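You operate a simulated robot arm through the tools that you are given. There is no shell and no other tool. Be economical: measure what you need, move in short steps, check, and stop when the job is done.

Carry out the task below with a simulated two-armed robot. There is one attempt and no reset: what you move stays moved.

JOB
Give both cups on the carriage the dose on the yellow card.
Fine: one dose each; leave the dial there and slide the carriage out again.

It is judged by the outcome, as a careful person would: the job done as asked, and still so three seconds after it is handed in. It fails if anything else is knocked over, pushed out of place, dropped, spilled or broken.

ROBOT AND FRAMES
Two 7-joint arms with two-finger parallel grippers on one trunk, on a base that drives. Base frame: it is fixed to the floor where the robot stands at the start and does not move with it; the origin is under the middle of the robot, x ahead of it, y to its left, z up; the surface under the hand at the start is at about z = 85. Units: cm, degrees, N and s.
The left shoulder is at the start at [-10.9, 11.9, 72.9], the right one opposite. With the tool pointing down near the work surface each hand reaches from about 10 to 52 cm from the robot's upright axis, wherever it stands, measured 20 degrees to its own side. Places, roughly: carriage [90, 0, 90]; dose button [50, -10, 120]; grams dial [60, -10, 120]. Payload 3.43 kg a hand.
The tool frame of a hand sits at the grasp point between the pads (the TCP): z along the fingers, y along the line on which they close. The tips reach 3 cm beyond it. The gripper opens to 9.4 cm. The fingers are 2.8 cm wide and 1 cm thick; the gripper's body (5 by 9.6 cm) begins 5.5 cm behind the TCP.
Orientation is told as [roll, pitch, yaw] about the base's x, y, z axes, in that order, counted from this pose: with the fingers straight down and closing along the base's y, the tool's x points along the base's -x, its y along +y and its z along -z.

CONTROLS
- The arms move only by the tool play_rows. It takes "left_deltas", "right_deltas" or both (then of equal length, played together; a hand with none holds still); each is a list of rows, each a list of 7 numbers: the shift along the tool's x, y, z in cm, then the turn, a rotation vector about the tool's x, y, z in degrees, then the opening, from 0 (shut) to 1 (fully open). In form: [[tx, ty, tz, wx, wy, wz, gripper], ...]. A call has 1 to 10 rows; each row is the pose to reach, as a shift and turn from the pose commanded when the call began, along the tool's axes at that moment. A row lasts 0.2 s, in which the tool goes at most 5 cm and 8.6 degrees; a call with a longer step from one row to the next is refused whole, and so is a gripper value outside its range. A pose out of reach is approached as far as the arm can. The call stops where the force on the tool passes 40 N (or 10 N more than at its start, if that is more) or the arm is blocked; 0.2 s more then pass. The fingers move at their own pace (about 15.3 cm/s each) and stop on an object; they squeeze with about 38 N. The grip force told is the motor's: it shows also when the fingers shut on nothing. Time passes only in rows, and 0.2 s behind the last, so rows that repeat a pose let the fingers close. The reply holds the time, the measured pose of the TCP, the force on the tool along the base axes, the opening and the grip force, in the units named above and with some noise, with the torque about the TCP (base axes, N m) and any sound that the robot's microphone picked up.
- Cameras (640 x 400 px; columns grow to the right, rows downward): "scene" is now at [4.91, -1.47, 145.46]; the picture's right is [-0.18, -0.98, 0.00], its down [-0.59, 0.11, -0.80] and it looks along [0.79, -0.14, -0.60] (base axes); focal length 251 px, centre (320, 200). "left" rides on the left gripper at [7.6, -1.4, -10.2] in its tool frame; the picture's right is [0.18, 0.98, 0.00], its down [-0.75, 0.14, -0.64] and it looks along [-0.63, 0.12, 0.77] (tool axes); focal length 243 px, centre (320, 200). "right" rides on the right gripper at [7.6, 1.4, -10.2] in its tool frame; the picture's right is [-0.18, 0.98, 0.00], its down [-0.75, -0.14, -0.64] and it looks along [-0.63, -0.12, 0.77] (tool axes); focal length 243 px, centre (320, 200). There is no depth. A picture from a camera that has moved, and an enlarged one, comes with that camera's place and axes in the base frame and with its lens.
- grab_frame(camera): a new picture of that camera. It takes no simulated time.
- raise_lower(by): slides the trunk up (or, below 0, down) by that many cm; the arms and the scene camera ride with it, the base frame stays. It gives what a move gives, with no picture.
- steer(legs): drives the robot by 1 to 6 legs, each [ahead, left, turn to the left] in cm, cm and degrees, along the robot's own axes; the way and the turn of a leg run together, so that a leg with both is an arc; at most 150 cm and 180 degrees a leg. The arms and the cameras ride along, it lands a little off, and it stops where it bumps. It gives what a move gives.
- turn_head(pan, tilt): turns the head with the scene camera to pan (to the left, within 143 degrees either way) and tilt (down, from -29 to 69), counted from straight ahead of the robot. It gives what a move gives.
- close_up(camera, box): a new picture of the part [left, top, right, bottom] of that camera's present view, enlarged. It takes no simulated time.
- finish_job(): hands the job in; it is judged then, once.

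Go step by step. Nothing tells you exact positions but the pictures and the camera data: compare them with the known pose of the tool, close in by small moves and look again before you grip or let go. The budget is 120 turns and 100 pictures, counting those below and the enlarged ones. Unless the task says otherwise, let go and move clear before handing in, and close with one line.

The tools are called after "Emit:" as a command line: name --argument value ..., lists and objects as JSON in quotes. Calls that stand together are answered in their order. play_rows: Moves the arms, as the interface text tells. Its arguments: {"type":"object","properties":{"left_deltas":{"type":"array","items":{"type":"array","items":{"type":"number"}}},"right_deltas":{"type":"array","items":{"type":"array","items":{"type":"number"}}}},"required":[]} The other tools are called the same way: raise_lower (by) slides the trunk up or down; steer (legs) drives the base; turn_head (pan, tilt) turns the head that bears the scene camera; grab_frame (camera) takes a picture; close_up (camera, box) takes an enlarged picture of a part of a camera's view; finish_job () hands the job in.

At the start:

```text
time: 0.0
left_tool_pos: [40.25, 15.16, 99.96]
left_tcp_rot: [0.0, 0.0, 0.0]
left_force: [-0.3, 0.6, 0.4]
left_torque: [0.0, 0.05, 0.0]
left_opening: 9.41
left_gripper_force: 0.1
right_tool_pos: [32.37, -16.62, 100.09]
right_tcp_rot: [0.0, 0.0, -0.1]
right_force: [0.4, -0.2, -0.8]
right_torque: [-0.01, -0.03, 0.0]
right_opening: 9.41
right_gripper_force: 0.0
trunk travel left (down, up): [-15.0, 18.5]
robot x, y, heading: [0.15, -0.08, 0.1]
head pan, tilt: [-10.1, 37.0]
```

scene: 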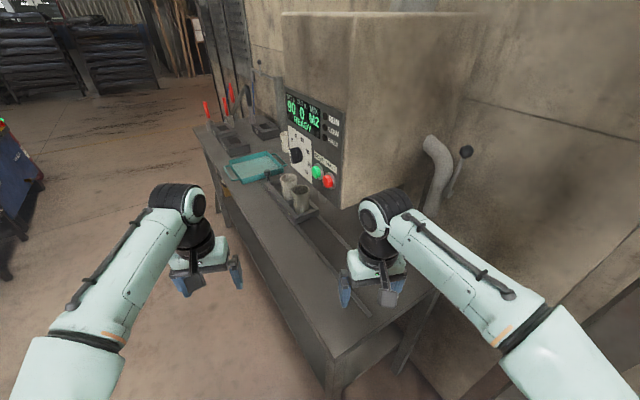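
right: 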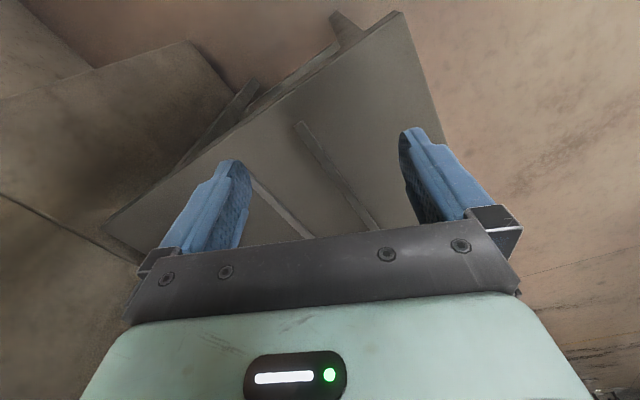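
left: 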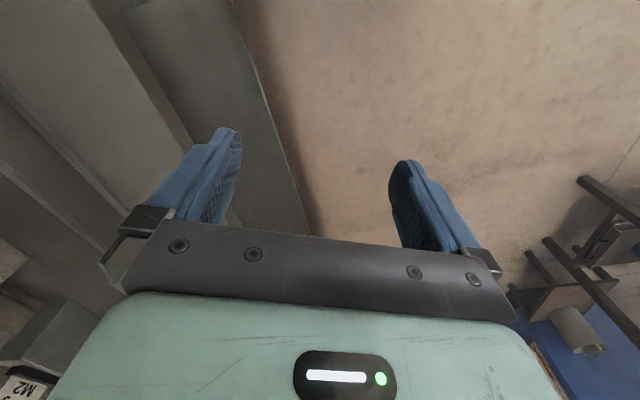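

I see a dosing machine with a display, dial and buttons, and a carriage with two cups on a bench ahead. I'll zoom in on the machine and the carriage.

Emit:
close_up --camera "scene" --box '[270, 80, 370, 142]'

Emit:
close_up --camera "scene" --box '[260, 120, 360, 182]'

Emit:
close_up --camera "scene" --box '[180, 60, 340, 260]'

```text
6.40 times, centred on (320, 111) of scene
camera zoom: at [4.91, -1.47, 145.46], right [-0.18, -0.98, 0.0], down [-0.59, 0.11, -0.8], along [0.79, -0.14, -0.6], focal length 1609 px, centre (320, 770)
```

zoom: 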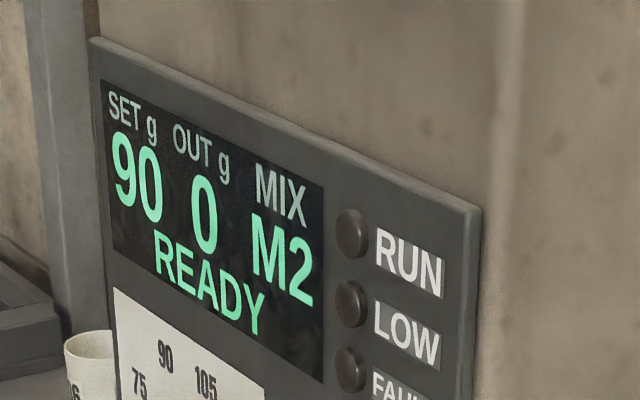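

```text
6.40 times, centred on (310, 151) of scene
camera zoom: at [4.91, -1.47, 145.46], right [-0.18, -0.98, 0.0], down [-0.59, 0.11, -0.8], along [0.79, -0.14, -0.6], focal length 1609 px, centre (384, 514)
```

zoom: 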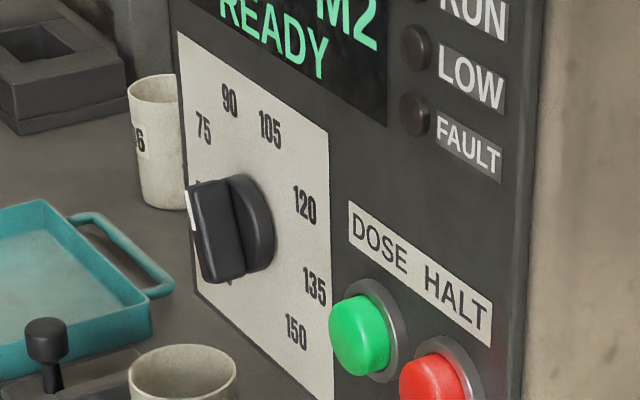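

```text
2.00 times, centred on (260, 160) of scene
camera zoom: at [4.91, -1.47, 145.46], right [-0.18, -0.98, 0.0], down [-0.59, 0.11, -0.8], along [0.79, -0.14, -0.6], focal length 503 px, centre (440, 280)
```

zoom: 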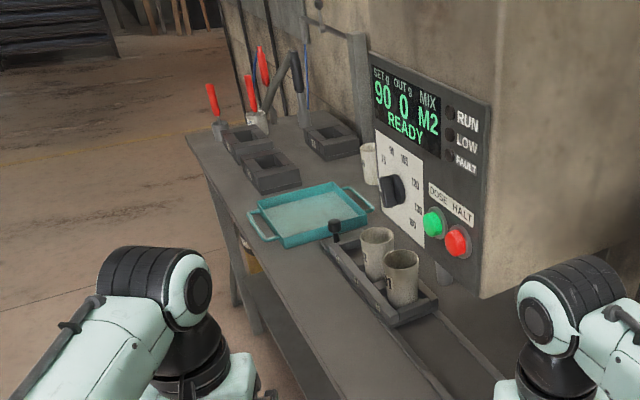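

The panel reads SET 90, OUT 0, MIX M2, READY, and the dial seems to point below 75. I still need to find the yellow card, so I'll look around.

Emit:
turn_head --pan 15 --tilt 20

Emit:
grab_frame --camera "scene"

Emit:
turn_head --pan -40 --tilt 20

Emit:
grab_frame --camera "scene"

Emit:
turn_head --pan 70 --tilt 25

Emit:
grab_frame --camera "scene"

```text
time: 0.9
left_tool_pos: [40.2, 15.08, 99.99]
left_tcp_rot: [0.0, 0.0, 0.0]
left_force: [-0.4, 0.2, 0.4]
left_torque: [0.07, 0.0, -0.01]
left_opening: 9.41
left_gripper_force: 0.0
right_tool_pos: [32.4, -16.55, 99.95]
right_tcp_rot: [0.0, 0.0, 0.0]
right_force: [-0.1, 0.1, -0.5]
right_torque: [-0.01, 0.0, -0.02]
right_opening: 9.39
right_gripper_force: 0.1
trunk travel left (down, up): [-15.0, 18.5]
robot x, y, heading: [0.05, -0.01, 0.0]
head pan, tilt: [15.0, 20.0]
```

```text
93 pictures are left
camera scene: at [5.35, 2.46, 148.14], right [0.26, -0.97, 0.0], down [-0.33, -0.09, -0.94], along [0.91, 0.24, -0.34], focal length 251 px, centre (320, 200)
```

scene: 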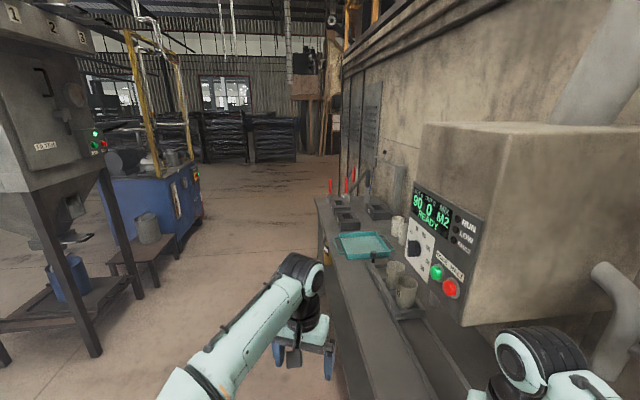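

```text
time: 2.1
left_tool_pos: [40.3, 15.14, 99.87]
left_tcp_rot: [0.0, -0.1, 0.1]
left_force: [0.4, -0.5, -0.5]
left_torque: [-0.01, -0.02, -0.01]
left_opening: 9.39
left_gripper_force: 0.1
right_tool_pos: [32.29, -16.38, 99.87]
right_tcp_rot: [-0.1, 0.0, 0.0]
right_force: [-0.2, -0.4, 0.3]
right_torque: [-0.01, -0.03, 0.03]
right_opening: 9.39
right_gripper_force: 0.1
trunk travel left (down, up): [-15.0, 18.5]
robot x, y, heading: [-0.3, -0.12, 0.1]
head pan, tilt: [-40.0, 20.0]
```

```text
92 pictures are left
camera scene: at [3.49, -5.92, 148.15], right [-0.64, -0.77, 0.0], down [-0.26, 0.22, -0.94], along [0.72, -0.6, -0.34], focal length 251 px, centre (320, 200)
```

scene: 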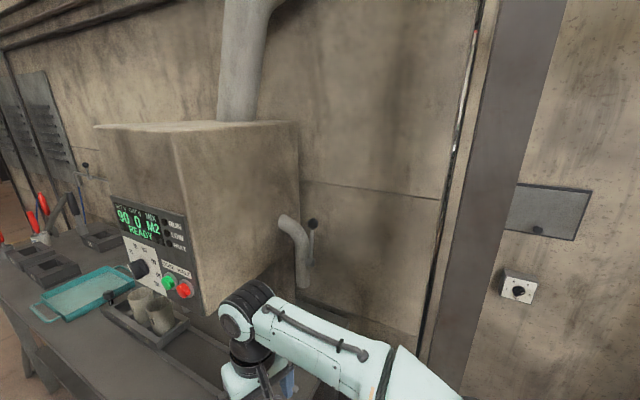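

```text
time: 4.0
left_tool_pos: [40.06, 15.16, 99.96]
left_tcp_rot: [-0.1, 0.0, 0.0]
left_force: [0.1, -0.4, 0.4]
left_torque: [0.01, 0.03, 0.02]
left_opening: 9.39
left_gripper_force: 0.1
right_tool_pos: [32.41, -16.59, 99.88]
right_tcp_rot: [-0.1, 0.0, 0.0]
right_force: [-0.4, -0.5, -0.2]
right_torque: [0.03, 0.01, -0.02]
right_opening: 9.38
right_gripper_force: 0.1
trunk travel left (down, up): [-15.0, 18.5]
robot x, y, heading: [-0.13, 0.11, -0.0]
head pan, tilt: [70.0, 25.0]
```

```text
91 pictures are left
camera scene: at [-0.49, 8.72, 147.34], right [0.94, -0.34, 0.0], down [-0.14, -0.4, -0.91], along [0.31, 0.85, -0.42], focal length 251 px, centre (320, 200)
```

scene: 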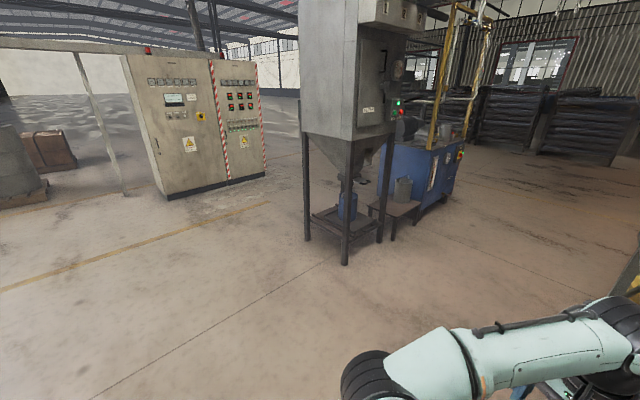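

No card yet, but there is something yellowish on the bench front near pixel (327,257). I'll take close-ups there.

Emit:
turn_head --pan 10 --tilt 35

Emit:
close_up --camera "scene" --box '[240, 80, 400, 200]'

Emit:
close_up --camera "left" --box '[0, 260, 160, 400]'

```text
time: 5.3
left_tool_pos: [40.19, 15.12, 99.96]
left_tcp_rot: [0.0, 0.0, 0.0]
left_force: [0.3, -0.2, 0.4]
left_torque: [0.03, -0.03, 0.01]
left_opening: 9.4
left_gripper_force: 0.0
right_tool_pos: [32.32, -16.53, 100.08]
right_tcp_rot: [-0.1, 0.0, 0.0]
right_force: [-0.2, 0.2, 0.5]
right_torque: [0.0, 0.05, -0.02]
right_opening: 9.42
right_gripper_force: 0.0
trunk travel left (down, up): [-15.0, 18.5]
robot x, y, heading: [-0.18, -0.16, -0.2]
head pan, tilt: [10.0, 35.0]
```

```text
3.33 times, centred on (320, 140) of scene
camera zoom: at [5.03, 1.6, 145.76], right [0.17, -0.98, 0.0], down [-0.56, -0.1, -0.82], along [0.81, 0.14, -0.57], focal length 838 px, centre (320, 400)
```

zoom: 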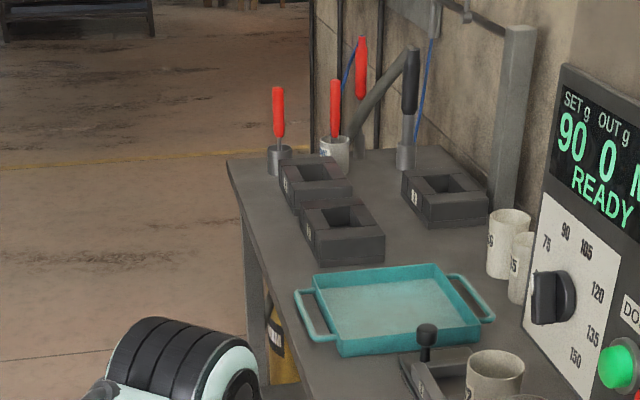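

```text
2.86 times, centred on (80, 330) of left
camera zoom: at [32.63, 13.69, 110.28], right [-0.18, 0.98, 0.0], down [0.75, 0.14, 0.64], along [0.63, 0.12, -0.77], focal length 693 px, centre (1006, -171)
```

zoom: 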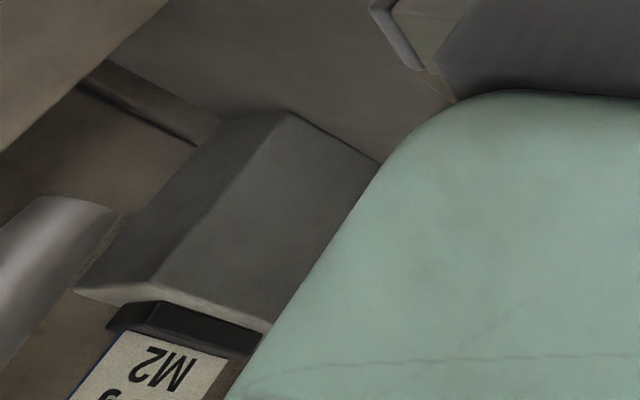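

The card isn't visible from here, so I'll drive left to see the machine's front face-on.

Emit:
steer --legs '[[0, 60, 0], [25, 25, -60]]'

Emit:
turn_head --pan 0 --tilt 25

Emit:
grab_frame --camera "scene"

```text
time: 13.7
left_tool_pos: [66.19, 41.88, 99.98]
left_tcp_rot: [0.0, 0.0, -59.9]
left_force: [0.9, 0.3, -0.1]
left_torque: [-0.01, -0.04, -0.01]
left_opening: 9.39
left_gripper_force: 0.0
right_tool_pos: [34.64, 32.77, 99.97]
right_tcp_rot: [0.0, 0.0, -60.0]
right_force: [-0.2, -0.8, -0.3]
right_torque: [0.02, 0.01, 0.0]
right_opening: 9.4
right_gripper_force: 0.1
trunk travel left (down, up): [-15.0, 18.5]
robot x, y, heading: [32.9, 69.25, -59.9]
head pan, tilt: [10.0, 35.0]
```

```text
time: 14.4
left_tool_pos: [66.07, 41.9, 99.93]
left_tcp_rot: [-0.1, -0.1, -59.9]
left_force: [-0.3, 0.4, 0.8]
left_torque: [0.0, 0.0, 0.02]
left_opening: 9.39
left_gripper_force: 0.1
right_tool_pos: [34.66, 32.84, 99.91]
right_tcp_rot: [0.1, 0.0, -60.0]
right_force: [-0.5, -1.5, 0.4]
right_torque: [-0.03, -0.04, 0.01]
right_opening: 9.39
right_gripper_force: 0.0
trunk travel left (down, up): [-15.0, 18.5]
robot x, y, heading: [32.8, 69.29, -59.7]
head pan, tilt: [0.0, 25.0]
```

```text
88 pictures are left
camera scene: at [35.61, 64.28, 147.33], right [-0.86, -0.5, 0.0], down [-0.21, 0.37, -0.91], along [0.46, -0.78, -0.42], focal length 251 px, centre (320, 200)
```

scene: 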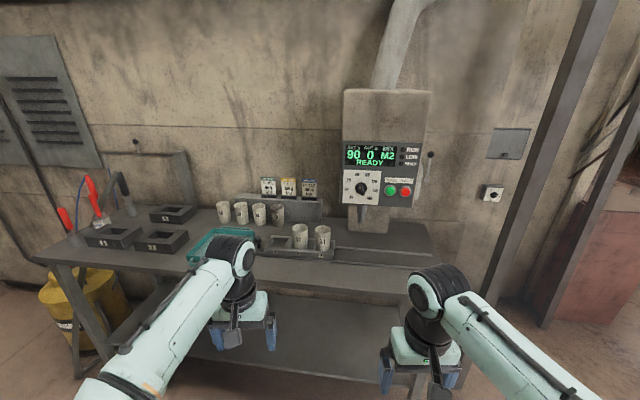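

Now the cards on the shelf behind the cups are visible. I'll zoom in.

Emit:
close_up --camera "scene" --box '[200, 160, 340, 260]'

Emit:
close_up --camera "scene" --box '[250, 170, 330, 205]'

Emit:
close_up --camera "scene" --box '[320, 130, 440, 220]'

Emit:
close_up --camera "scene" --box '[260, 190, 440, 300]'

```text
4.00 times, centred on (270, 210) of scene
camera zoom: at [35.61, 64.28, 147.33], right [-0.86, -0.5, 0.0], down [-0.21, 0.37, -0.91], along [0.46, -0.78, -0.42], focal length 1006 px, centre (520, 160)
```

zoom: 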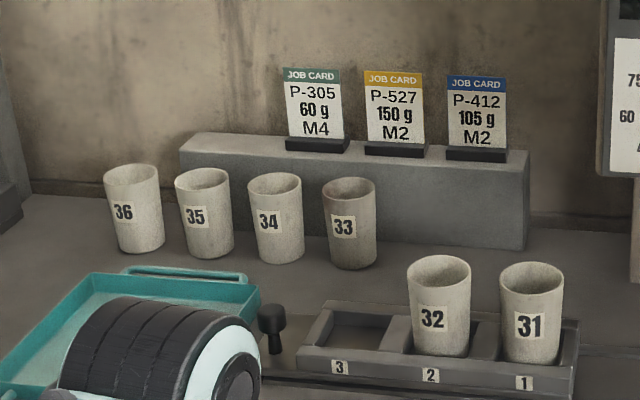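

```text
8.00 times, centred on (290, 188) of scene
camera zoom: at [35.61, 64.28, 147.33], right [-0.86, -0.5, 0.0], down [-0.21, 0.37, -0.91], along [0.46, -0.78, -0.42], focal length 2011 px, centre (560, 300)
```

zoom: 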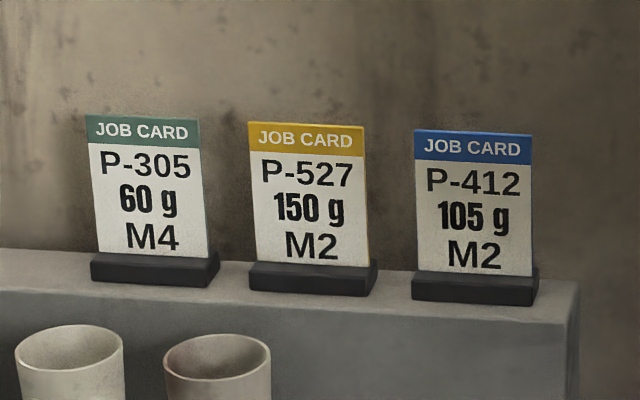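

```text
4.44 times, centred on (380, 175) of scene
camera zoom: at [35.61, 64.28, 147.33], right [-0.86, -0.5, 0.0], down [-0.21, 0.37, -0.91], along [0.46, -0.78, -0.42], focal length 1117 px, centre (53, 311)
```

zoom: 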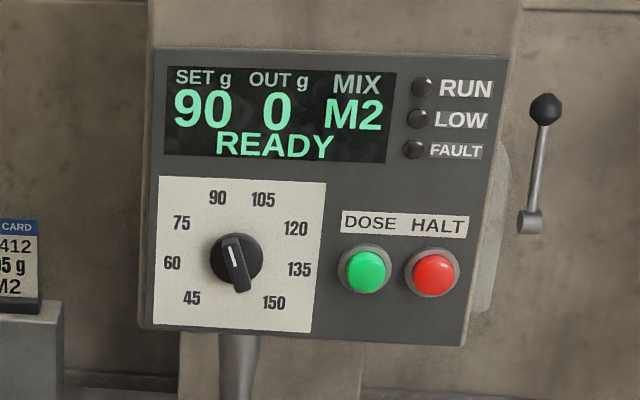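

```text
3.56 times, centred on (350, 245) of scene
camera zoom: at [35.61, 64.28, 147.33], right [-0.86, -0.5, 0.0], down [-0.21, 0.37, -0.91], along [0.46, -0.78, -0.42], focal length 894 px, centre (213, 40)
```

zoom: 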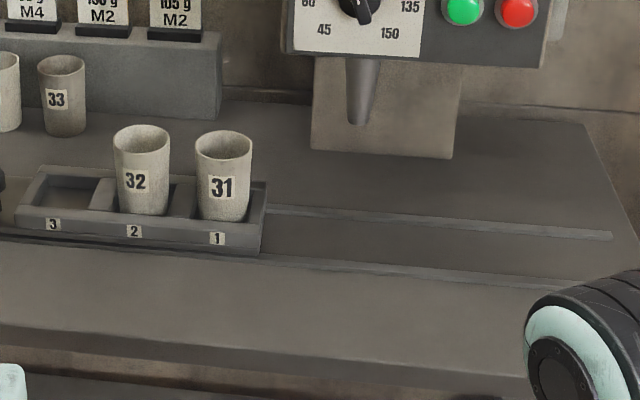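

The yellow card reads 150 g, M2, and the machine is set to M2. The dial is at 90, near [58,-5,118], and green DOSE is near [50,-8.6,118]. The bench is yawed about 21.6°. I'll raise the trunk and drive up square to the panel.

Emit:
raise_lower --by 15

Emit:
steer --legs '[[0, 0, -8.6], [30, 8, 0]]'

Emit:
turn_head --pan -5 --tilt 40

Emit:
grab_frame --camera "scene"

```text
time: 16.2
left_tool_pos: [65.98, 41.91, 114.94]
left_tcp_rot: [0.0, 0.0, -59.8]
left_force: [-0.6, 0.2, -0.6]
left_torque: [-0.05, 0.0, 0.0]
left_opening: 9.41
left_gripper_force: 0.1
right_tool_pos: [34.68, 32.88, 115.06]
right_tcp_rot: [-0.1, 0.0, -60.0]
right_force: [0.3, 1.7, -1.1]
right_torque: [0.01, -0.04, -0.03]
right_opening: 9.4
right_gripper_force: 0.1
trunk travel left (down, up): [-30.0, 3.5]
robot x, y, heading: [32.8, 69.0, -59.9]
head pan, tilt: [0.0, 25.0]
```

```text
time: 18.9
left_tool_pos: [79.73, 12.37, 114.96]
left_tcp_rot: [-0.1, -0.1, -68.8]
left_force: [0.3, -0.4, -1.0]
left_torque: [-0.03, 0.0, -0.01]
left_opening: 9.4
left_gripper_force: 0.1
right_tool_pos: [47.2, 8.32, 115.13]
right_tcp_rot: [-0.1, 0.0, -68.9]
right_force: [0.6, 0.6, 0.8]
right_torque: [0.02, -0.02, 0.03]
right_opening: 9.4
right_gripper_force: 0.0
trunk travel left (down, up): [-30.0, 3.5]
robot x, y, heading: [50.89, 44.6, -68.9]
head pan, tilt: [0.0, 25.0]
```

```text
time: 19.6
left_tool_pos: [79.66, 12.32, 114.97]
left_tcp_rot: [-0.1, 0.0, -68.8]
left_force: [0.2, -0.1, -0.3]
left_torque: [0.0, 0.04, -0.01]
left_opening: 9.39
left_gripper_force: 0.1
right_tool_pos: [47.21, 8.21, 115.11]
right_tcp_rot: [0.0, 0.0, -68.9]
right_force: [0.3, 0.3, 0.4]
right_torque: [0.0, 0.01, -0.01]
right_opening: 9.41
right_gripper_force: 0.1
trunk travel left (down, up): [-30.0, 3.5]
robot x, y, heading: [51.18, 44.48, -68.7]
head pan, tilt: [-5.0, 40.0]
```

```text
83 pictures are left
camera scene: at [51.79, 40.4, 160.23], right [-0.96, -0.28, 0.0], down [-0.18, 0.62, -0.77], along [0.21, -0.74, -0.64], focal length 251 px, centre (320, 200)
```

scene: 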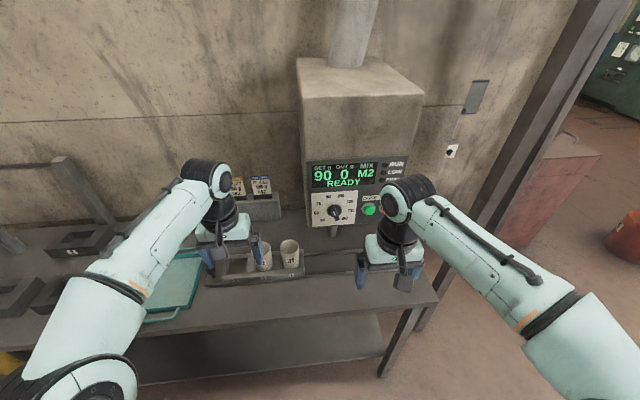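

The robot now stands square to the panel. Next I'll pitch the right hand so its fingers point forward.

Emit:
play_rows --right_deltas '[[0, 0, 0, 0, -8.5, 0, 1], [0, 0, 0, 0, -17, 0, 1], [0, 0, 0, 0, -25.5, 0, 1], [0, 0, 0, 0, -34, 0, 1], [0, 0, 0, 0, -42.5, 0, 1], [0, 0, 0, 0, -51, 0, 1], [0, 0, 0, 0, -59.5, 0, 1], [0, 0, 0, 0, -68, 0, 1], [0, 0, 0, 0, -76.5, 0, 1], [0, 0, 0, 0, -85, 0, 1]]'

Emit:
grab_frame --camera "right"

Emit:
grab_frame --camera "scene"

```text
time: 21.9
left_tool_pos: [79.77, 12.46, 114.97]
left_tcp_rot: [-0.1, 0.0, -68.9]
left_force: [0.9, 0.9, -0.7]
left_torque: [0.0, 0.0, -0.01]
left_opening: 9.44
left_gripper_force: 0.0
right_tool_pos: [52.88, 10.15, 118.51]
right_tcp_rot: [66.6, -83.3, -123.9]
right_force: [-0.5, 0.0, 0.3]
right_torque: [0.0, 0.01, 0.01]
right_opening: 9.39
right_gripper_force: 0.2
right hand out of reach, approached as far as the arm can: row 9, 10
trunk travel left (down, up): [-30.0, 3.5]
robot x, y, heading: [50.9, 44.38, -68.7]
head pan, tilt: [-5.0, 40.0]
stopped in row 10 (right hand): the arm was blocked; the commanded pose is now the measured one
```

```text
82 pictures are left
camera right: at [49.21, 20.24, 111.57], right [0.81, 0.51, 0.29], down [-0.52, 0.39, 0.76], along [0.27, -0.77, 0.58], focal length 243 px, centre (320, 200)
```

right: 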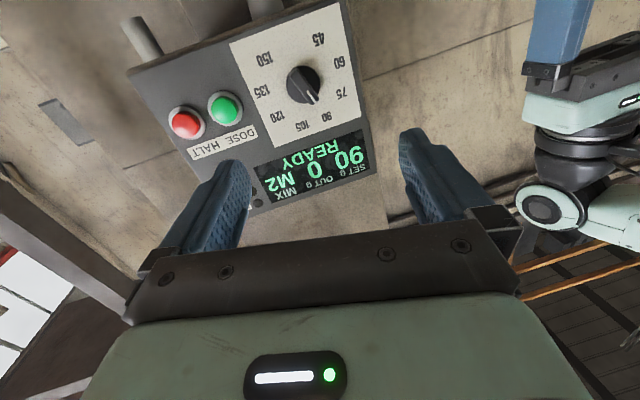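

```text
81 pictures are left
camera scene: at [51.85, 40.53, 160.22], right [-0.96, -0.28, 0.0], down [-0.18, 0.62, -0.77], along [0.21, -0.74, -0.64], focal length 251 px, centre (320, 200)
```

scene: 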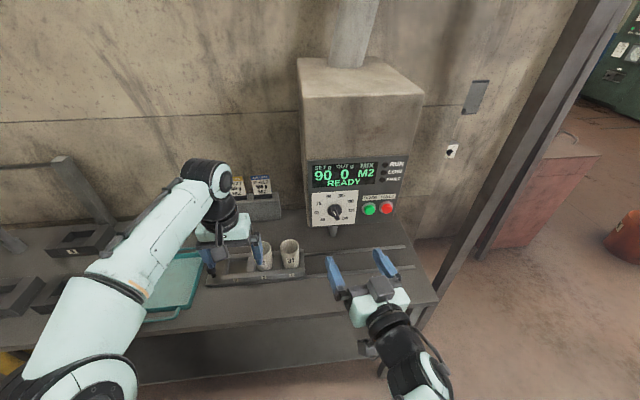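

The hand is nearly forward-facing, off by about 11° in yaw and 6° in roll. I'll move ahead while straightening it and rolling it to match the knob bar.

Emit:
play_rows --right_deltas '[[-0.1, -0.2, 1.2, 2.7, 0, -6, 1], [-0.2, -0.5, 2.5, 5.5, 0, -12.5, 1], [-0.2, -0.7, 3.7, 8.2, 0, -18.5, 1], [-0.3, -0.95, 4.9, 11, 0, -25, 1]]'

Emit:
grab_frame --camera "right"

Emit:
close_up --camera "scene" --box '[290, 140, 430, 300]'

```text
time: 22.8
left_tool_pos: [79.68, 12.38, 115.1]
left_tcp_rot: [-0.1, -0.1, -68.9]
left_force: [0.3, 0.3, 1.4]
left_torque: [0.0, -0.01, 0.02]
left_opening: 9.41
left_gripper_force: 0.2
right_tool_pos: [58.02, 9.58, 120.01]
right_tcp_rot: [-86.8, -80.9, 29.4]
right_force: [-0.3, 0.2, 0.7]
right_torque: [-0.02, 0.03, 0.02]
right_opening: 9.38
right_gripper_force: 0.1
trunk travel left (down, up): [-30.0, 3.5]
robot x, y, heading: [51.02, 44.42, -69.0]
head pan, tilt: [-5.0, 40.0]
stopped in row 4 (right hand): the arm was blocked; the commanded pose is now the measured one
```

```text
80 pictures are left
camera right: at [52.66, 18.43, 112.26], right [0.84, 0.54, 0.03], down [-0.36, 0.52, 0.77], along [0.4, -0.66, 0.64], focal length 243 px, centre (320, 200)
```

right: 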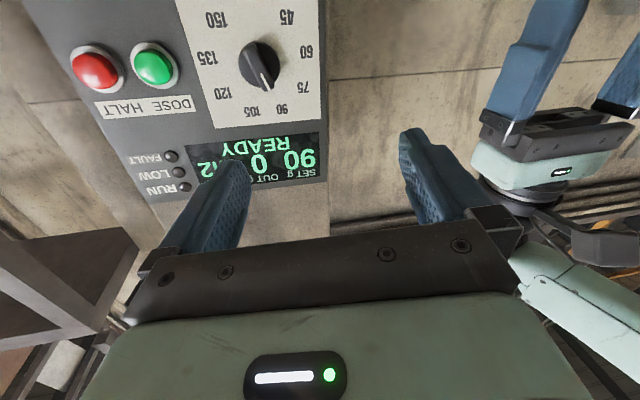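

```text
2.50 times, centred on (360, 220) of scene
camera zoom: at [51.8, 40.36, 160.23], right [-0.96, -0.28, 0.0], down [-0.18, 0.62, -0.77], along [0.21, -0.74, -0.64], focal length 628 px, centre (220, 150)
```

zoom: 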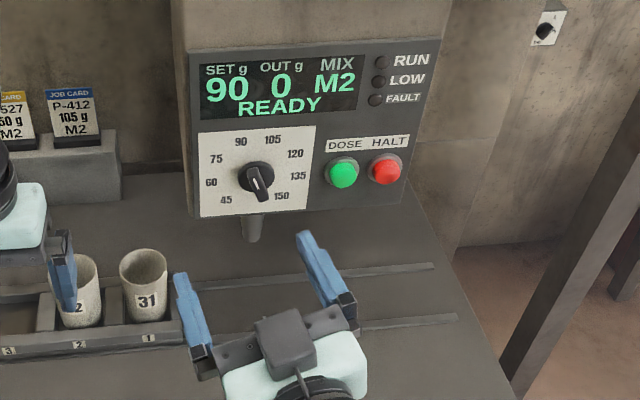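

The arm was blocked part-way, with the hand drifted to the left. I'll move right and forward in two rows, then try the yaw again.

Emit:
play_rows --right_deltas '[[0.4, -2.8, 1.5, 0, 0, 0, 1], [0.8, -5.6, 3, 0, 0, 0, 1], [0.8, -5.6, 3, 5.5, 0, 0, 1], [0.8, -5.6, 3, 11, 0, 0, 1]]'

```text
time: 23.8
left_tool_pos: [79.58, 12.3, 114.97]
left_tcp_rot: [0.0, 0.0, -68.9]
left_force: [-1.2, -0.2, -0.7]
left_torque: [-0.01, -0.03, 0.0]
left_opening: 9.39
left_gripper_force: 0.2
right_tool_pos: [54.78, 3.86, 120.09]
right_tcp_rot: [-97.9, -80.7, 29.3]
right_force: [0.2, -1.0, -0.4]
right_torque: [0.0, 0.01, 0.0]
right_opening: 9.4
right_gripper_force: 0.1
trunk travel left (down, up): [-30.0, 3.5]
robot x, y, heading: [51.04, 44.51, -68.8]
head pan, tilt: [-5.0, 40.0]
```

The hand is now square to the panel at n≈-16.6. I'll check its alignment with the dial.

Emit:
grab_frame --camera "right"

Emit:
close_up --camera "scene" --box '[290, 140, 430, 300]'

```text
78 pictures are left
camera right: at [51.37, 13.43, 112.03], right [0.93, 0.37, 0.03], down [-0.26, 0.61, 0.75], along [0.26, -0.71, 0.66], focal length 243 px, centre (320, 200)
```

right: 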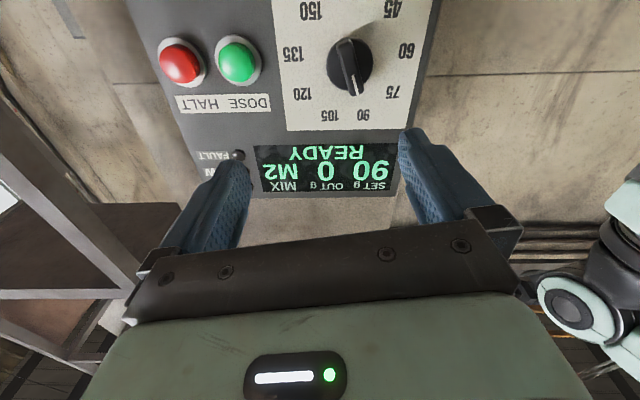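

```text
2.50 times, centred on (360, 220) of scene
camera zoom: at [51.82, 40.35, 160.23], right [-0.96, -0.28, 0.0], down [-0.18, 0.62, -0.77], along [0.21, -0.74, -0.64], focal length 628 px, centre (220, 150)
```

zoom: 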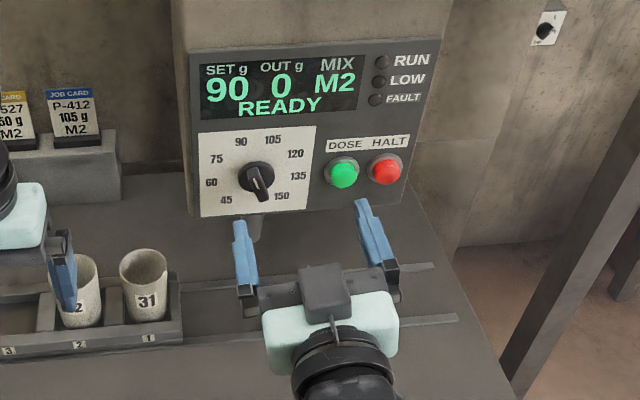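

Triangulating from both cameras puts the dial at [61.2,-6,117]. I'll align laterally and in height, roll about 10° more, and stop short of the knob.

Emit:
play_rows --right_deltas '[[1, 1, 1, 0, 0, -3, 1], [2, 2, 2, 0, 0, -6, 1], [2.84, 2.75, 3.3, 0, 0, -10, 1]]'

Emit:
grab_frame --camera "right"

Emit:
close_up --camera "scene" --box '[290, 140, 430, 300]'

```text
time: 24.6
left_tool_pos: [79.68, 12.16, 115.03]
left_tcp_rot: [0.0, -0.1, -68.9]
left_force: [-0.1, 0.9, 0.7]
left_torque: [0.02, 0.02, -0.01]
left_opening: 9.43
left_gripper_force: 0.0
right_tool_pos: [58.13, 1.48, 116.83]
right_tcp_rot: [-93.8, -71.7, 25.4]
right_force: [0.0, 0.3, -1.3]
right_torque: [-0.03, 0.0, -0.01]
right_opening: 9.41
right_gripper_force: 0.0
trunk travel left (down, up): [-30.0, 3.5]
robot x, y, heading: [51.12, 44.4, -69.1]
head pan, tilt: [-5.0, 40.0]
```

```text
76 pictures are left
camera right: at [53.45, 10.55, 109.06], right [0.92, 0.37, -0.13], down [-0.15, 0.65, 0.75], along [0.36, -0.67, 0.65], focal length 243 px, centre (320, 200)
```

right: 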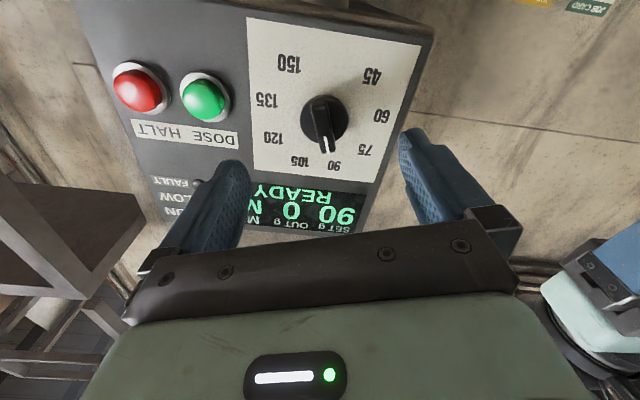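

```text
2.50 times, centred on (360, 220) of scene
camera zoom: at [51.82, 40.31, 160.23], right [-0.96, -0.28, 0.0], down [-0.18, 0.62, -0.77], along [0.21, -0.74, -0.64], focal length 628 px, centre (220, 150)
```

zoom: 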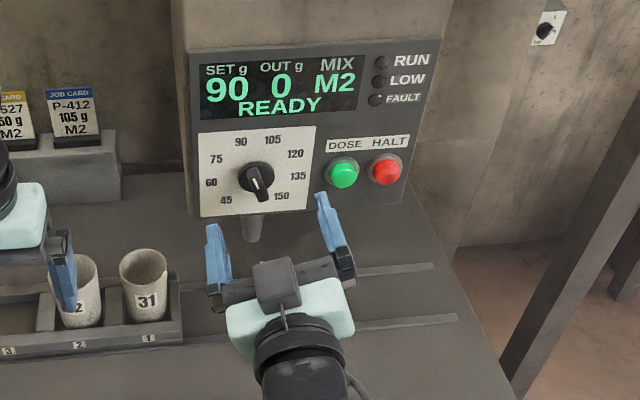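

Emit:
play_rows --right_deltas '[[0.2, 0.1, 1.3, 0, 0, -3, 1], [0.4, 0.1, 2.5, 0, 0, -6, 1]]'

Emit:
close_up --camera "right" --box '[220, 20, 420, 180]'

```text
time: 25.2
left_tool_pos: [79.63, 12.22, 114.89]
left_tcp_rot: [0.1, 0.1, -68.9]
left_force: [-0.7, -0.6, -0.7]
left_torque: [-0.03, 0.01, -0.04]
left_opening: 9.41
left_gripper_force: 0.0
right_tool_pos: [58.66, -0.93, 116.42]
right_tcp_rot: [-92.3, -65.5, 23.4]
right_force: [-0.2, 0.8, -0.3]
right_torque: [-0.02, -0.01, -0.01]
right_opening: 9.41
right_gripper_force: 0.2
trunk travel left (down, up): [-30.0, 3.5]
robot x, y, heading: [51.19, 44.28, -68.9]
head pan, tilt: [-5.0, 40.0]
```

```text
2.50 times, centred on (320, 100) of right
camera zoom: at [53.27, 7.89, 108.7], right [0.91, 0.35, -0.24], down [-0.07, 0.68, 0.73], along [0.42, -0.65, 0.64], focal length 606 px, centre (320, 450)
```

zoom: 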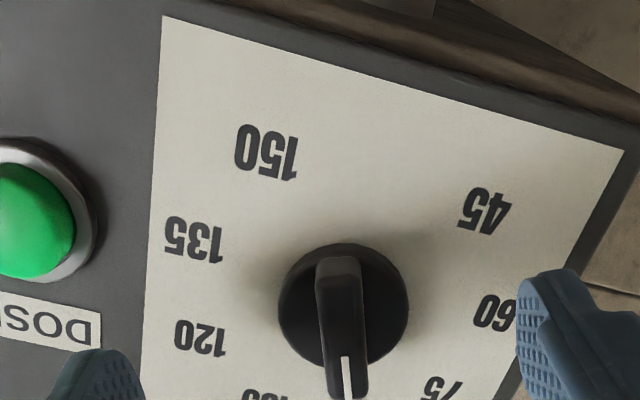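

The bar is slightly off-axis, and I'm over-rolled by about 5°. I'll correct both and advance with a narrower opening.

Emit:
play_rows --right_deltas '[[-0.4, 0.6, 0, 0, 0, 5, 0.6], [-0.4, 0.6, 1.5, 0, 0, 5, 0.5], [-0.4, 0.6, 2.5, 0, 0, 5, 0.5]]'

Emit:
grab_frame --camera "right"

Emit:
close_up --camera "scene" --box '[310, 170, 410, 270]'

```text
time: 26.0
left_tool_pos: [79.6, 12.18, 115.05]
left_tcp_rot: [0.0, 0.0, -69.0]
left_force: [0.4, -0.3, -0.1]
left_torque: [0.0, 0.01, -0.01]
left_opening: 9.37
left_gripper_force: 0.1
right_tool_pos: [60.67, -2.5, 116.68]
right_tcp_rot: [-93.7, -69.8, 25.1]
right_force: [-1.2, 0.6, -0.4]
right_torque: [0.02, -0.04, 0.0]
right_opening: 4.73
right_gripper_force: 0.0
trunk travel left (down, up): [-30.0, 3.5]
robot x, y, heading: [51.47, 44.58, -68.9]
head pan, tilt: [-5.0, 40.0]
```

```text
73 pictures are left
camera right: at [55.88, 6.26, 108.74], right [0.92, 0.36, -0.17], down [-0.13, 0.66, 0.74], along [0.38, -0.66, 0.65], focal length 243 px, centre (320, 200)
```

right: 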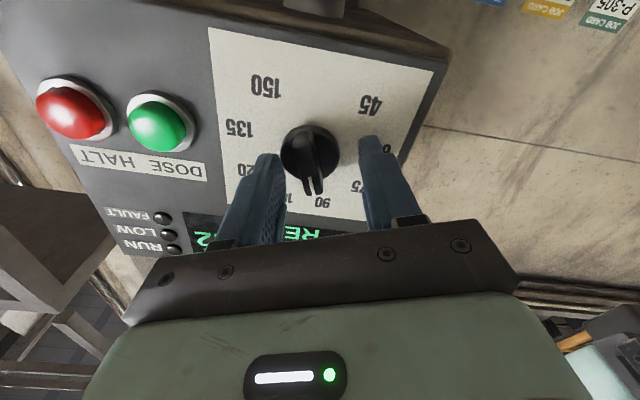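

```text
4.00 times, centred on (360, 220) of scene
camera zoom: at [51.77, 40.32, 160.23], right [-0.96, -0.28, 0.0], down [-0.18, 0.62, -0.77], along [0.21, -0.74, -0.64], focal length 1006 px, centre (160, 120)
```

zoom: 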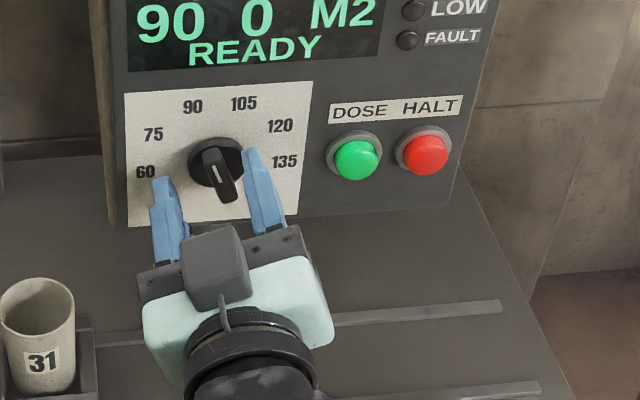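

Emit:
play_rows --right_deltas '[[0, -0.4, 0.8, 0, 0, 1, 0.5], [0, -0.4, 1.8, 0, 0, 1, 0.5]]'

Emit:
close_up --camera "right" --box '[220, 80, 420, 240]'

Emit:
close_up --camera "scene" --box '[310, 170, 410, 270]'

```text
time: 26.8
left_tool_pos: [79.32, 12.88, 115.23]
left_tcp_rot: [-0.1, -0.4, -69.0]
left_force: [-0.4, 0.6, -0.3]
left_torque: [-0.02, 0.03, -0.05]
left_opening: 9.39
left_gripper_force: 0.1
right_tool_pos: [60.67, -3.71, 116.95]
right_tcp_rot: [-93.7, -70.8, 25.4]
right_force: [-13.9, 31.7, 5.6]
right_torque: [0.55, 0.15, 0.73]
right_opening: 4.53
right_gripper_force: 0.0
trunk travel left (down, up): [-30.0, 3.5]
robot x, y, heading: [51.3, 43.93, -68.7]
head pan, tilt: [-5.0, 40.0]
stopped in row 2 (right hand): the force on the tool passed its limit at 46 N (the readings are from after the stop); the commanded pose is now the measured one
```

```text
2.50 times, centred on (320, 160) of right
camera zoom: at [56.0, 5.24, 108.91], right [0.92, 0.37, -0.15], down [-0.14, 0.65, 0.74], along [0.37, -0.66, 0.65], focal length 606 px, centre (320, 300)
```

zoom: 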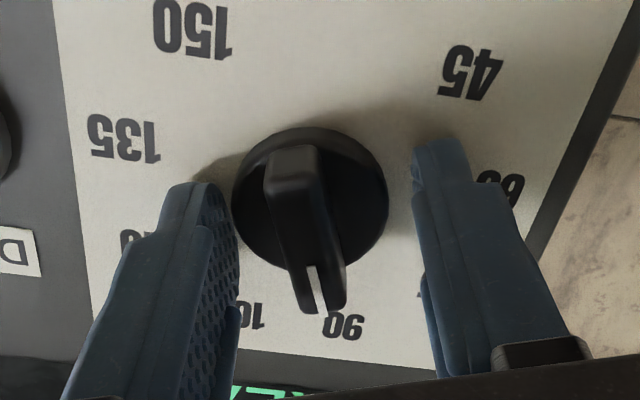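

```text
4.00 times, centred on (360, 220) of scene
camera zoom: at [51.43, 41.15, 160.25], right [-0.96, -0.28, 0.0], down [-0.18, 0.61, -0.77], along [0.21, -0.74, -0.64], focal length 1006 px, centre (160, 120)
```

zoom: 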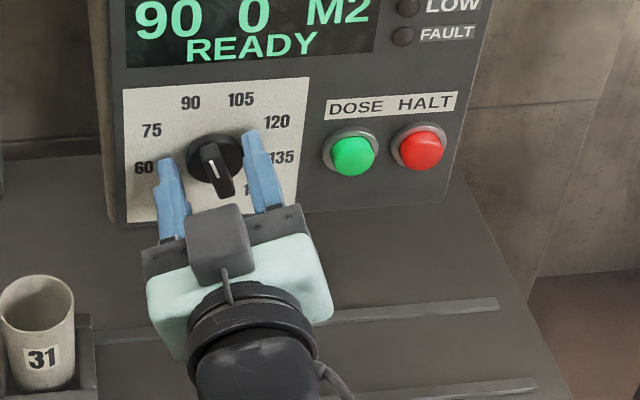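

The tips touched the panel plate and the setting is unchanged. I'll back off 1.2 cm and close on the bar.

Emit:
play_rows --right_deltas '[[0, -0.3, -1.2, 0, 0, 0, 0.5], [0, -0.3, -1.2, 0, 0, 0, 0.2], [0, -0.3, -1.2, 0, 0, 0, 0], [0, -0.3, -1.2, 0, 0, 0, 0]]'

Emit:
close_up --camera "right" --box '[220, 80, 420, 240]'

Emit:
close_up --camera "scene" --box '[310, 160, 410, 260]'

```text
time: 27.8
left_tool_pos: [79.77, 12.0, 114.74]
left_tcp_rot: [-0.1, 0.2, -68.9]
left_force: [-0.1, -1.0, -0.4]
left_torque: [0.01, 0.0, 0.01]
left_opening: 9.41
left_gripper_force: 0.1
right_tool_pos: [60.28, -3.53, 116.55]
right_tcp_rot: [-92.7, -70.8, 24.3]
right_force: [11.6, -23.8, 2.3]
right_torque: [0.47, 0.19, -0.31]
right_opening: 3.73
right_gripper_force: 45.0
trunk travel left (down, up): [-30.0, 3.5]
robot x, y, heading: [50.95, 44.89, -69.0]
head pan, tilt: [-5.0, 40.0]
```

```text
2.50 times, centred on (320, 160) of right
camera zoom: at [55.64, 5.4, 108.79], right [0.92, 0.36, -0.15], down [-0.14, 0.65, 0.75], along [0.37, -0.67, 0.65], focal length 606 px, centre (320, 300)
```

zoom: 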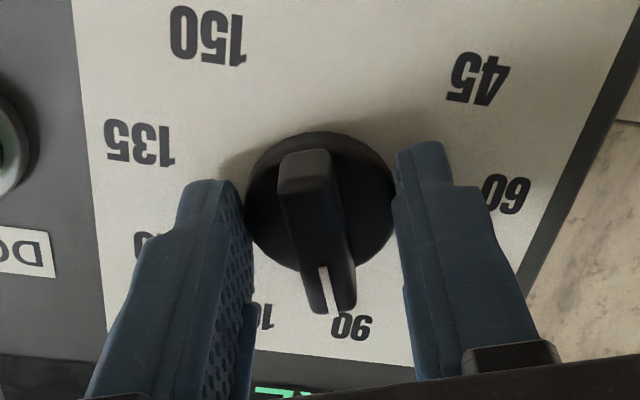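

```text
4.00 times, centred on (360, 210) of scene
camera zoom: at [51.99, 39.98, 160.22], right [-0.96, -0.28, 0.0], down [-0.18, 0.62, -0.76], along [0.21, -0.73, -0.65], focal length 1006 px, centre (160, 160)
```

zoom: 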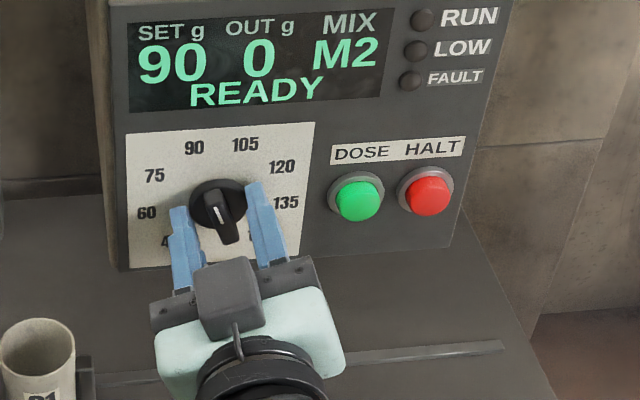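

The fingers caught the base disc (3.7 cm) rather than the bar. I'll open, let the hand settle back, and close again.

Emit:
play_rows --right_deltas '[[0, 0, 0, 0, 0, 0, 0.48], [0, 0, 0, 0, 0, 0, 0.48]]'

Emit:
close_up --camera "right" --box '[220, 80, 420, 240]'

```text
time: 28.4
left_tool_pos: [79.63, 12.35, 114.97]
left_tcp_rot: [-0.1, 0.0, -68.9]
left_force: [-0.9, 0.4, 0.6]
left_torque: [-0.02, 0.01, -0.04]
left_opening: 9.37
left_gripper_force: 0.1
right_tool_pos: [60.23, -3.32, 116.69]
right_tcp_rot: [-92.8, -70.8, 24.4]
right_force: [-0.3, -0.2, 0.0]
right_torque: [0.0, 0.0, -0.01]
right_opening: 4.5
right_gripper_force: 0.0
trunk travel left (down, up): [-30.0, 3.5]
robot x, y, heading: [51.06, 44.31, -68.9]
head pan, tilt: [-5.0, 40.0]
```

```text
2.50 times, centred on (320, 160) of right
camera zoom: at [55.47, 5.74, 108.83], right [0.92, 0.36, -0.15], down [-0.14, 0.65, 0.75], along [0.37, -0.67, 0.65], focal length 606 px, centre (320, 300)
```

zoom: 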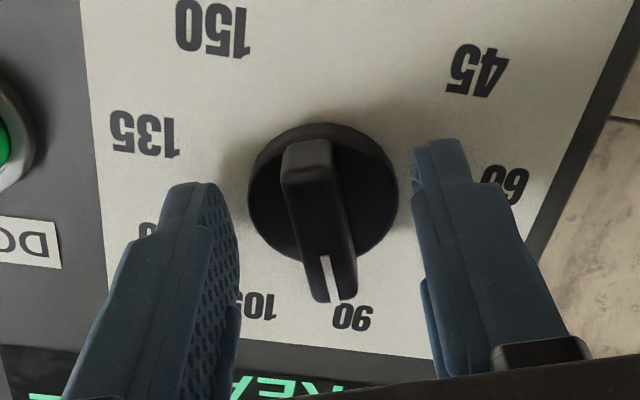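

Emit:
play_rows --right_deltas '[[0, 0, -1.0, 0, 0, 0, 0.45], [0, 0, -1.0, 0, 0, 0, 0.2], [0, 0, -1.0, 0, 0, 0, 0], [0, 0, -1.0, 0, 0, 0, 0]]'

Emit:
close_up --camera "right" --box '[220, 80, 420, 240]'

```text
time: 29.4
left_tool_pos: [79.58, 12.46, 114.95]
left_tcp_rot: [0.0, 0.0, -68.9]
left_force: [-0.7, 0.2, 0.4]
left_torque: [0.02, -0.02, 0.01]
left_opening: 9.39
left_gripper_force: 0.0
right_tool_pos: [59.83, -2.41, 116.71]
right_tcp_rot: [-93.0, -70.8, 24.4]
right_force: [0.1, 0.3, 0.0]
right_torque: [0.06, 0.03, 0.39]
right_opening: 1.19
right_gripper_force: 45.5
trunk travel left (down, up): [-30.0, 3.5]
robot x, y, heading: [50.83, 44.0, -68.8]
head pan, tilt: [-5.0, 40.0]
```

```text
2.50 times, centred on (320, 160) of right
camera zoom: at [55.14, 6.67, 108.86], right [0.92, 0.36, -0.15], down [-0.14, 0.65, 0.75], along [0.37, -0.67, 0.65], focal length 606 px, centre (320, 300)
```

zoom: 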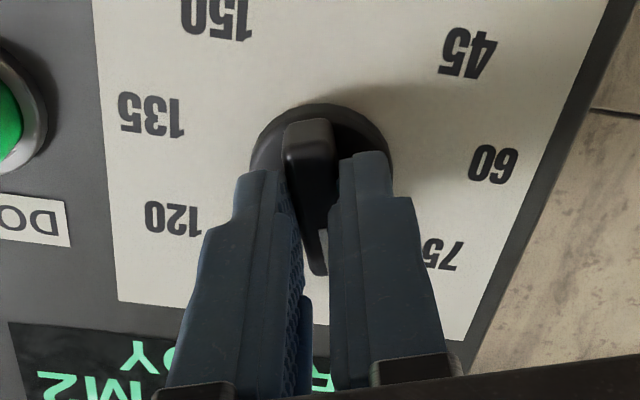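

The bar is gripped at 1.19 cm. I'll turn it clockwise in steps, starting with two detents (about 77°).

Emit:
play_rows --right_deltas '[[0, 0, 0, 0, 0, 8, 0], [0, 0, 0, 0, 0, 16, 0], [0, 0, 0, 0, 0, 24, 0], [0, 0, 0, 0, 0, 32, 0], [0, 0, 0, 0, 0, 40, 0], [0, 0, 0, 0, 0, 48, 0], [0, 0, 0, 0, 0, 56, 0], [0, 0, 0, 0, 0, 64, 0], [0, 0, 0, 0, 0, 71, 0], [0, 0, 0, 0, 0, 78, 0]]'

Emit:
close_up --camera "scene" --box '[300, 150, 420, 250]'

```text
time: 31.6
left_tool_pos: [79.61, 12.52, 115.05]
left_tcp_rot: [-0.2, -0.1, -68.9]
left_force: [0.4, -0.2, 0.1]
left_torque: [0.02, -0.01, 0.0]
left_opening: 9.4
left_gripper_force: 0.1
right_tool_pos: [59.89, -2.27, 116.69]
right_tcp_rot: [91.3, -31.2, -158.8]
right_force: [5.4, 6.0, 1.5]
right_torque: [-0.28, -0.14, -0.86]
right_opening: 1.19
right_gripper_force: 45.3
trunk travel left (down, up): [-30.0, 3.5]
robot x, y, heading: [50.9, 44.53, -68.9]
head pan, tilt: [-5.0, 40.0]
```

```text
4.00 times, centred on (360, 200) of scene
camera zoom: at [51.84, 40.57, 160.23], right [-0.96, -0.28, 0.0], down [-0.18, 0.62, -0.77], along [0.21, -0.74, -0.64], focal length 1006 px, centre (160, 200)
```

zoom: 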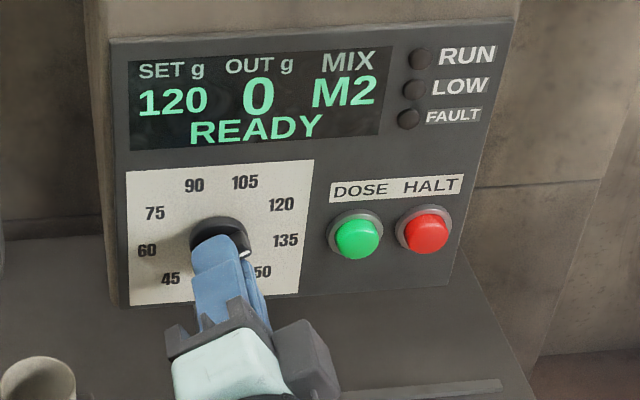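

The display reads 120, so the turn works. Two more detents to go.

Emit:
play_rows --right_deltas '[[0, 0, 0, 0, 0, 8, 0], [0, 0, 0, 0, 0, 16, 0], [0, 0, 0, 0, 0, 24, 0], [0, 0, 0, 0, 0, 32, 0], [0, 0, 0, 0, 0, 40, 0], [0, 0, 0, 0, 0, 48, 0], [0, 0, 0, 0, 0, 56, 0], [0, 0, 0, 0, 0, 64, 0], [0, 0, 0, 0, 0, 71, 0], [0, 0, 0, 0, 0, 77, 0]]'

Emit:
close_up --camera "scene" --box '[300, 150, 420, 250]'

```text
time: 33.8
left_tool_pos: [79.61, 12.47, 115.01]
left_tcp_rot: [-0.1, -0.2, -68.8]
left_force: [0.1, 0.5, -0.2]
left_torque: [-0.05, -0.02, 0.0]
left_opening: 9.4
left_gripper_force: 0.2
right_tool_pos: [59.9, -2.29, 116.81]
right_tcp_rot: [91.6, 45.9, -157.1]
right_force: [4.6, 2.2, 14.6]
right_torque: [0.68, 0.25, -0.35]
right_opening: 1.19
right_gripper_force: 44.8
trunk travel left (down, up): [-30.0, 3.5]
robot x, y, heading: [51.3, 44.63, -69.2]
head pan, tilt: [-5.0, 40.0]
```

```text
4.00 times, centred on (360, 200) of scene
camera zoom: at [51.82, 40.59, 160.24], right [-0.96, -0.28, 0.0], down [-0.18, 0.62, -0.77], along [0.21, -0.74, -0.64], focal length 1006 px, centre (160, 200)
```

zoom: 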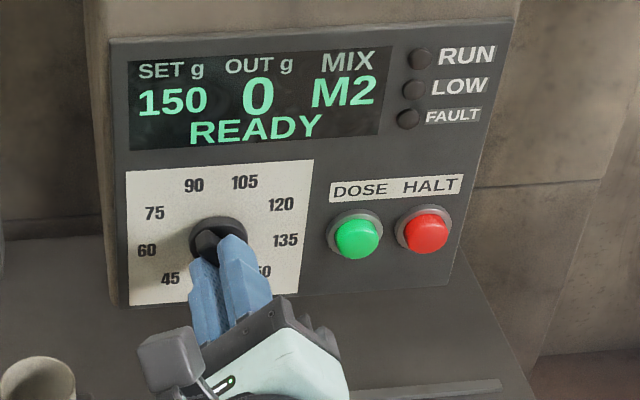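

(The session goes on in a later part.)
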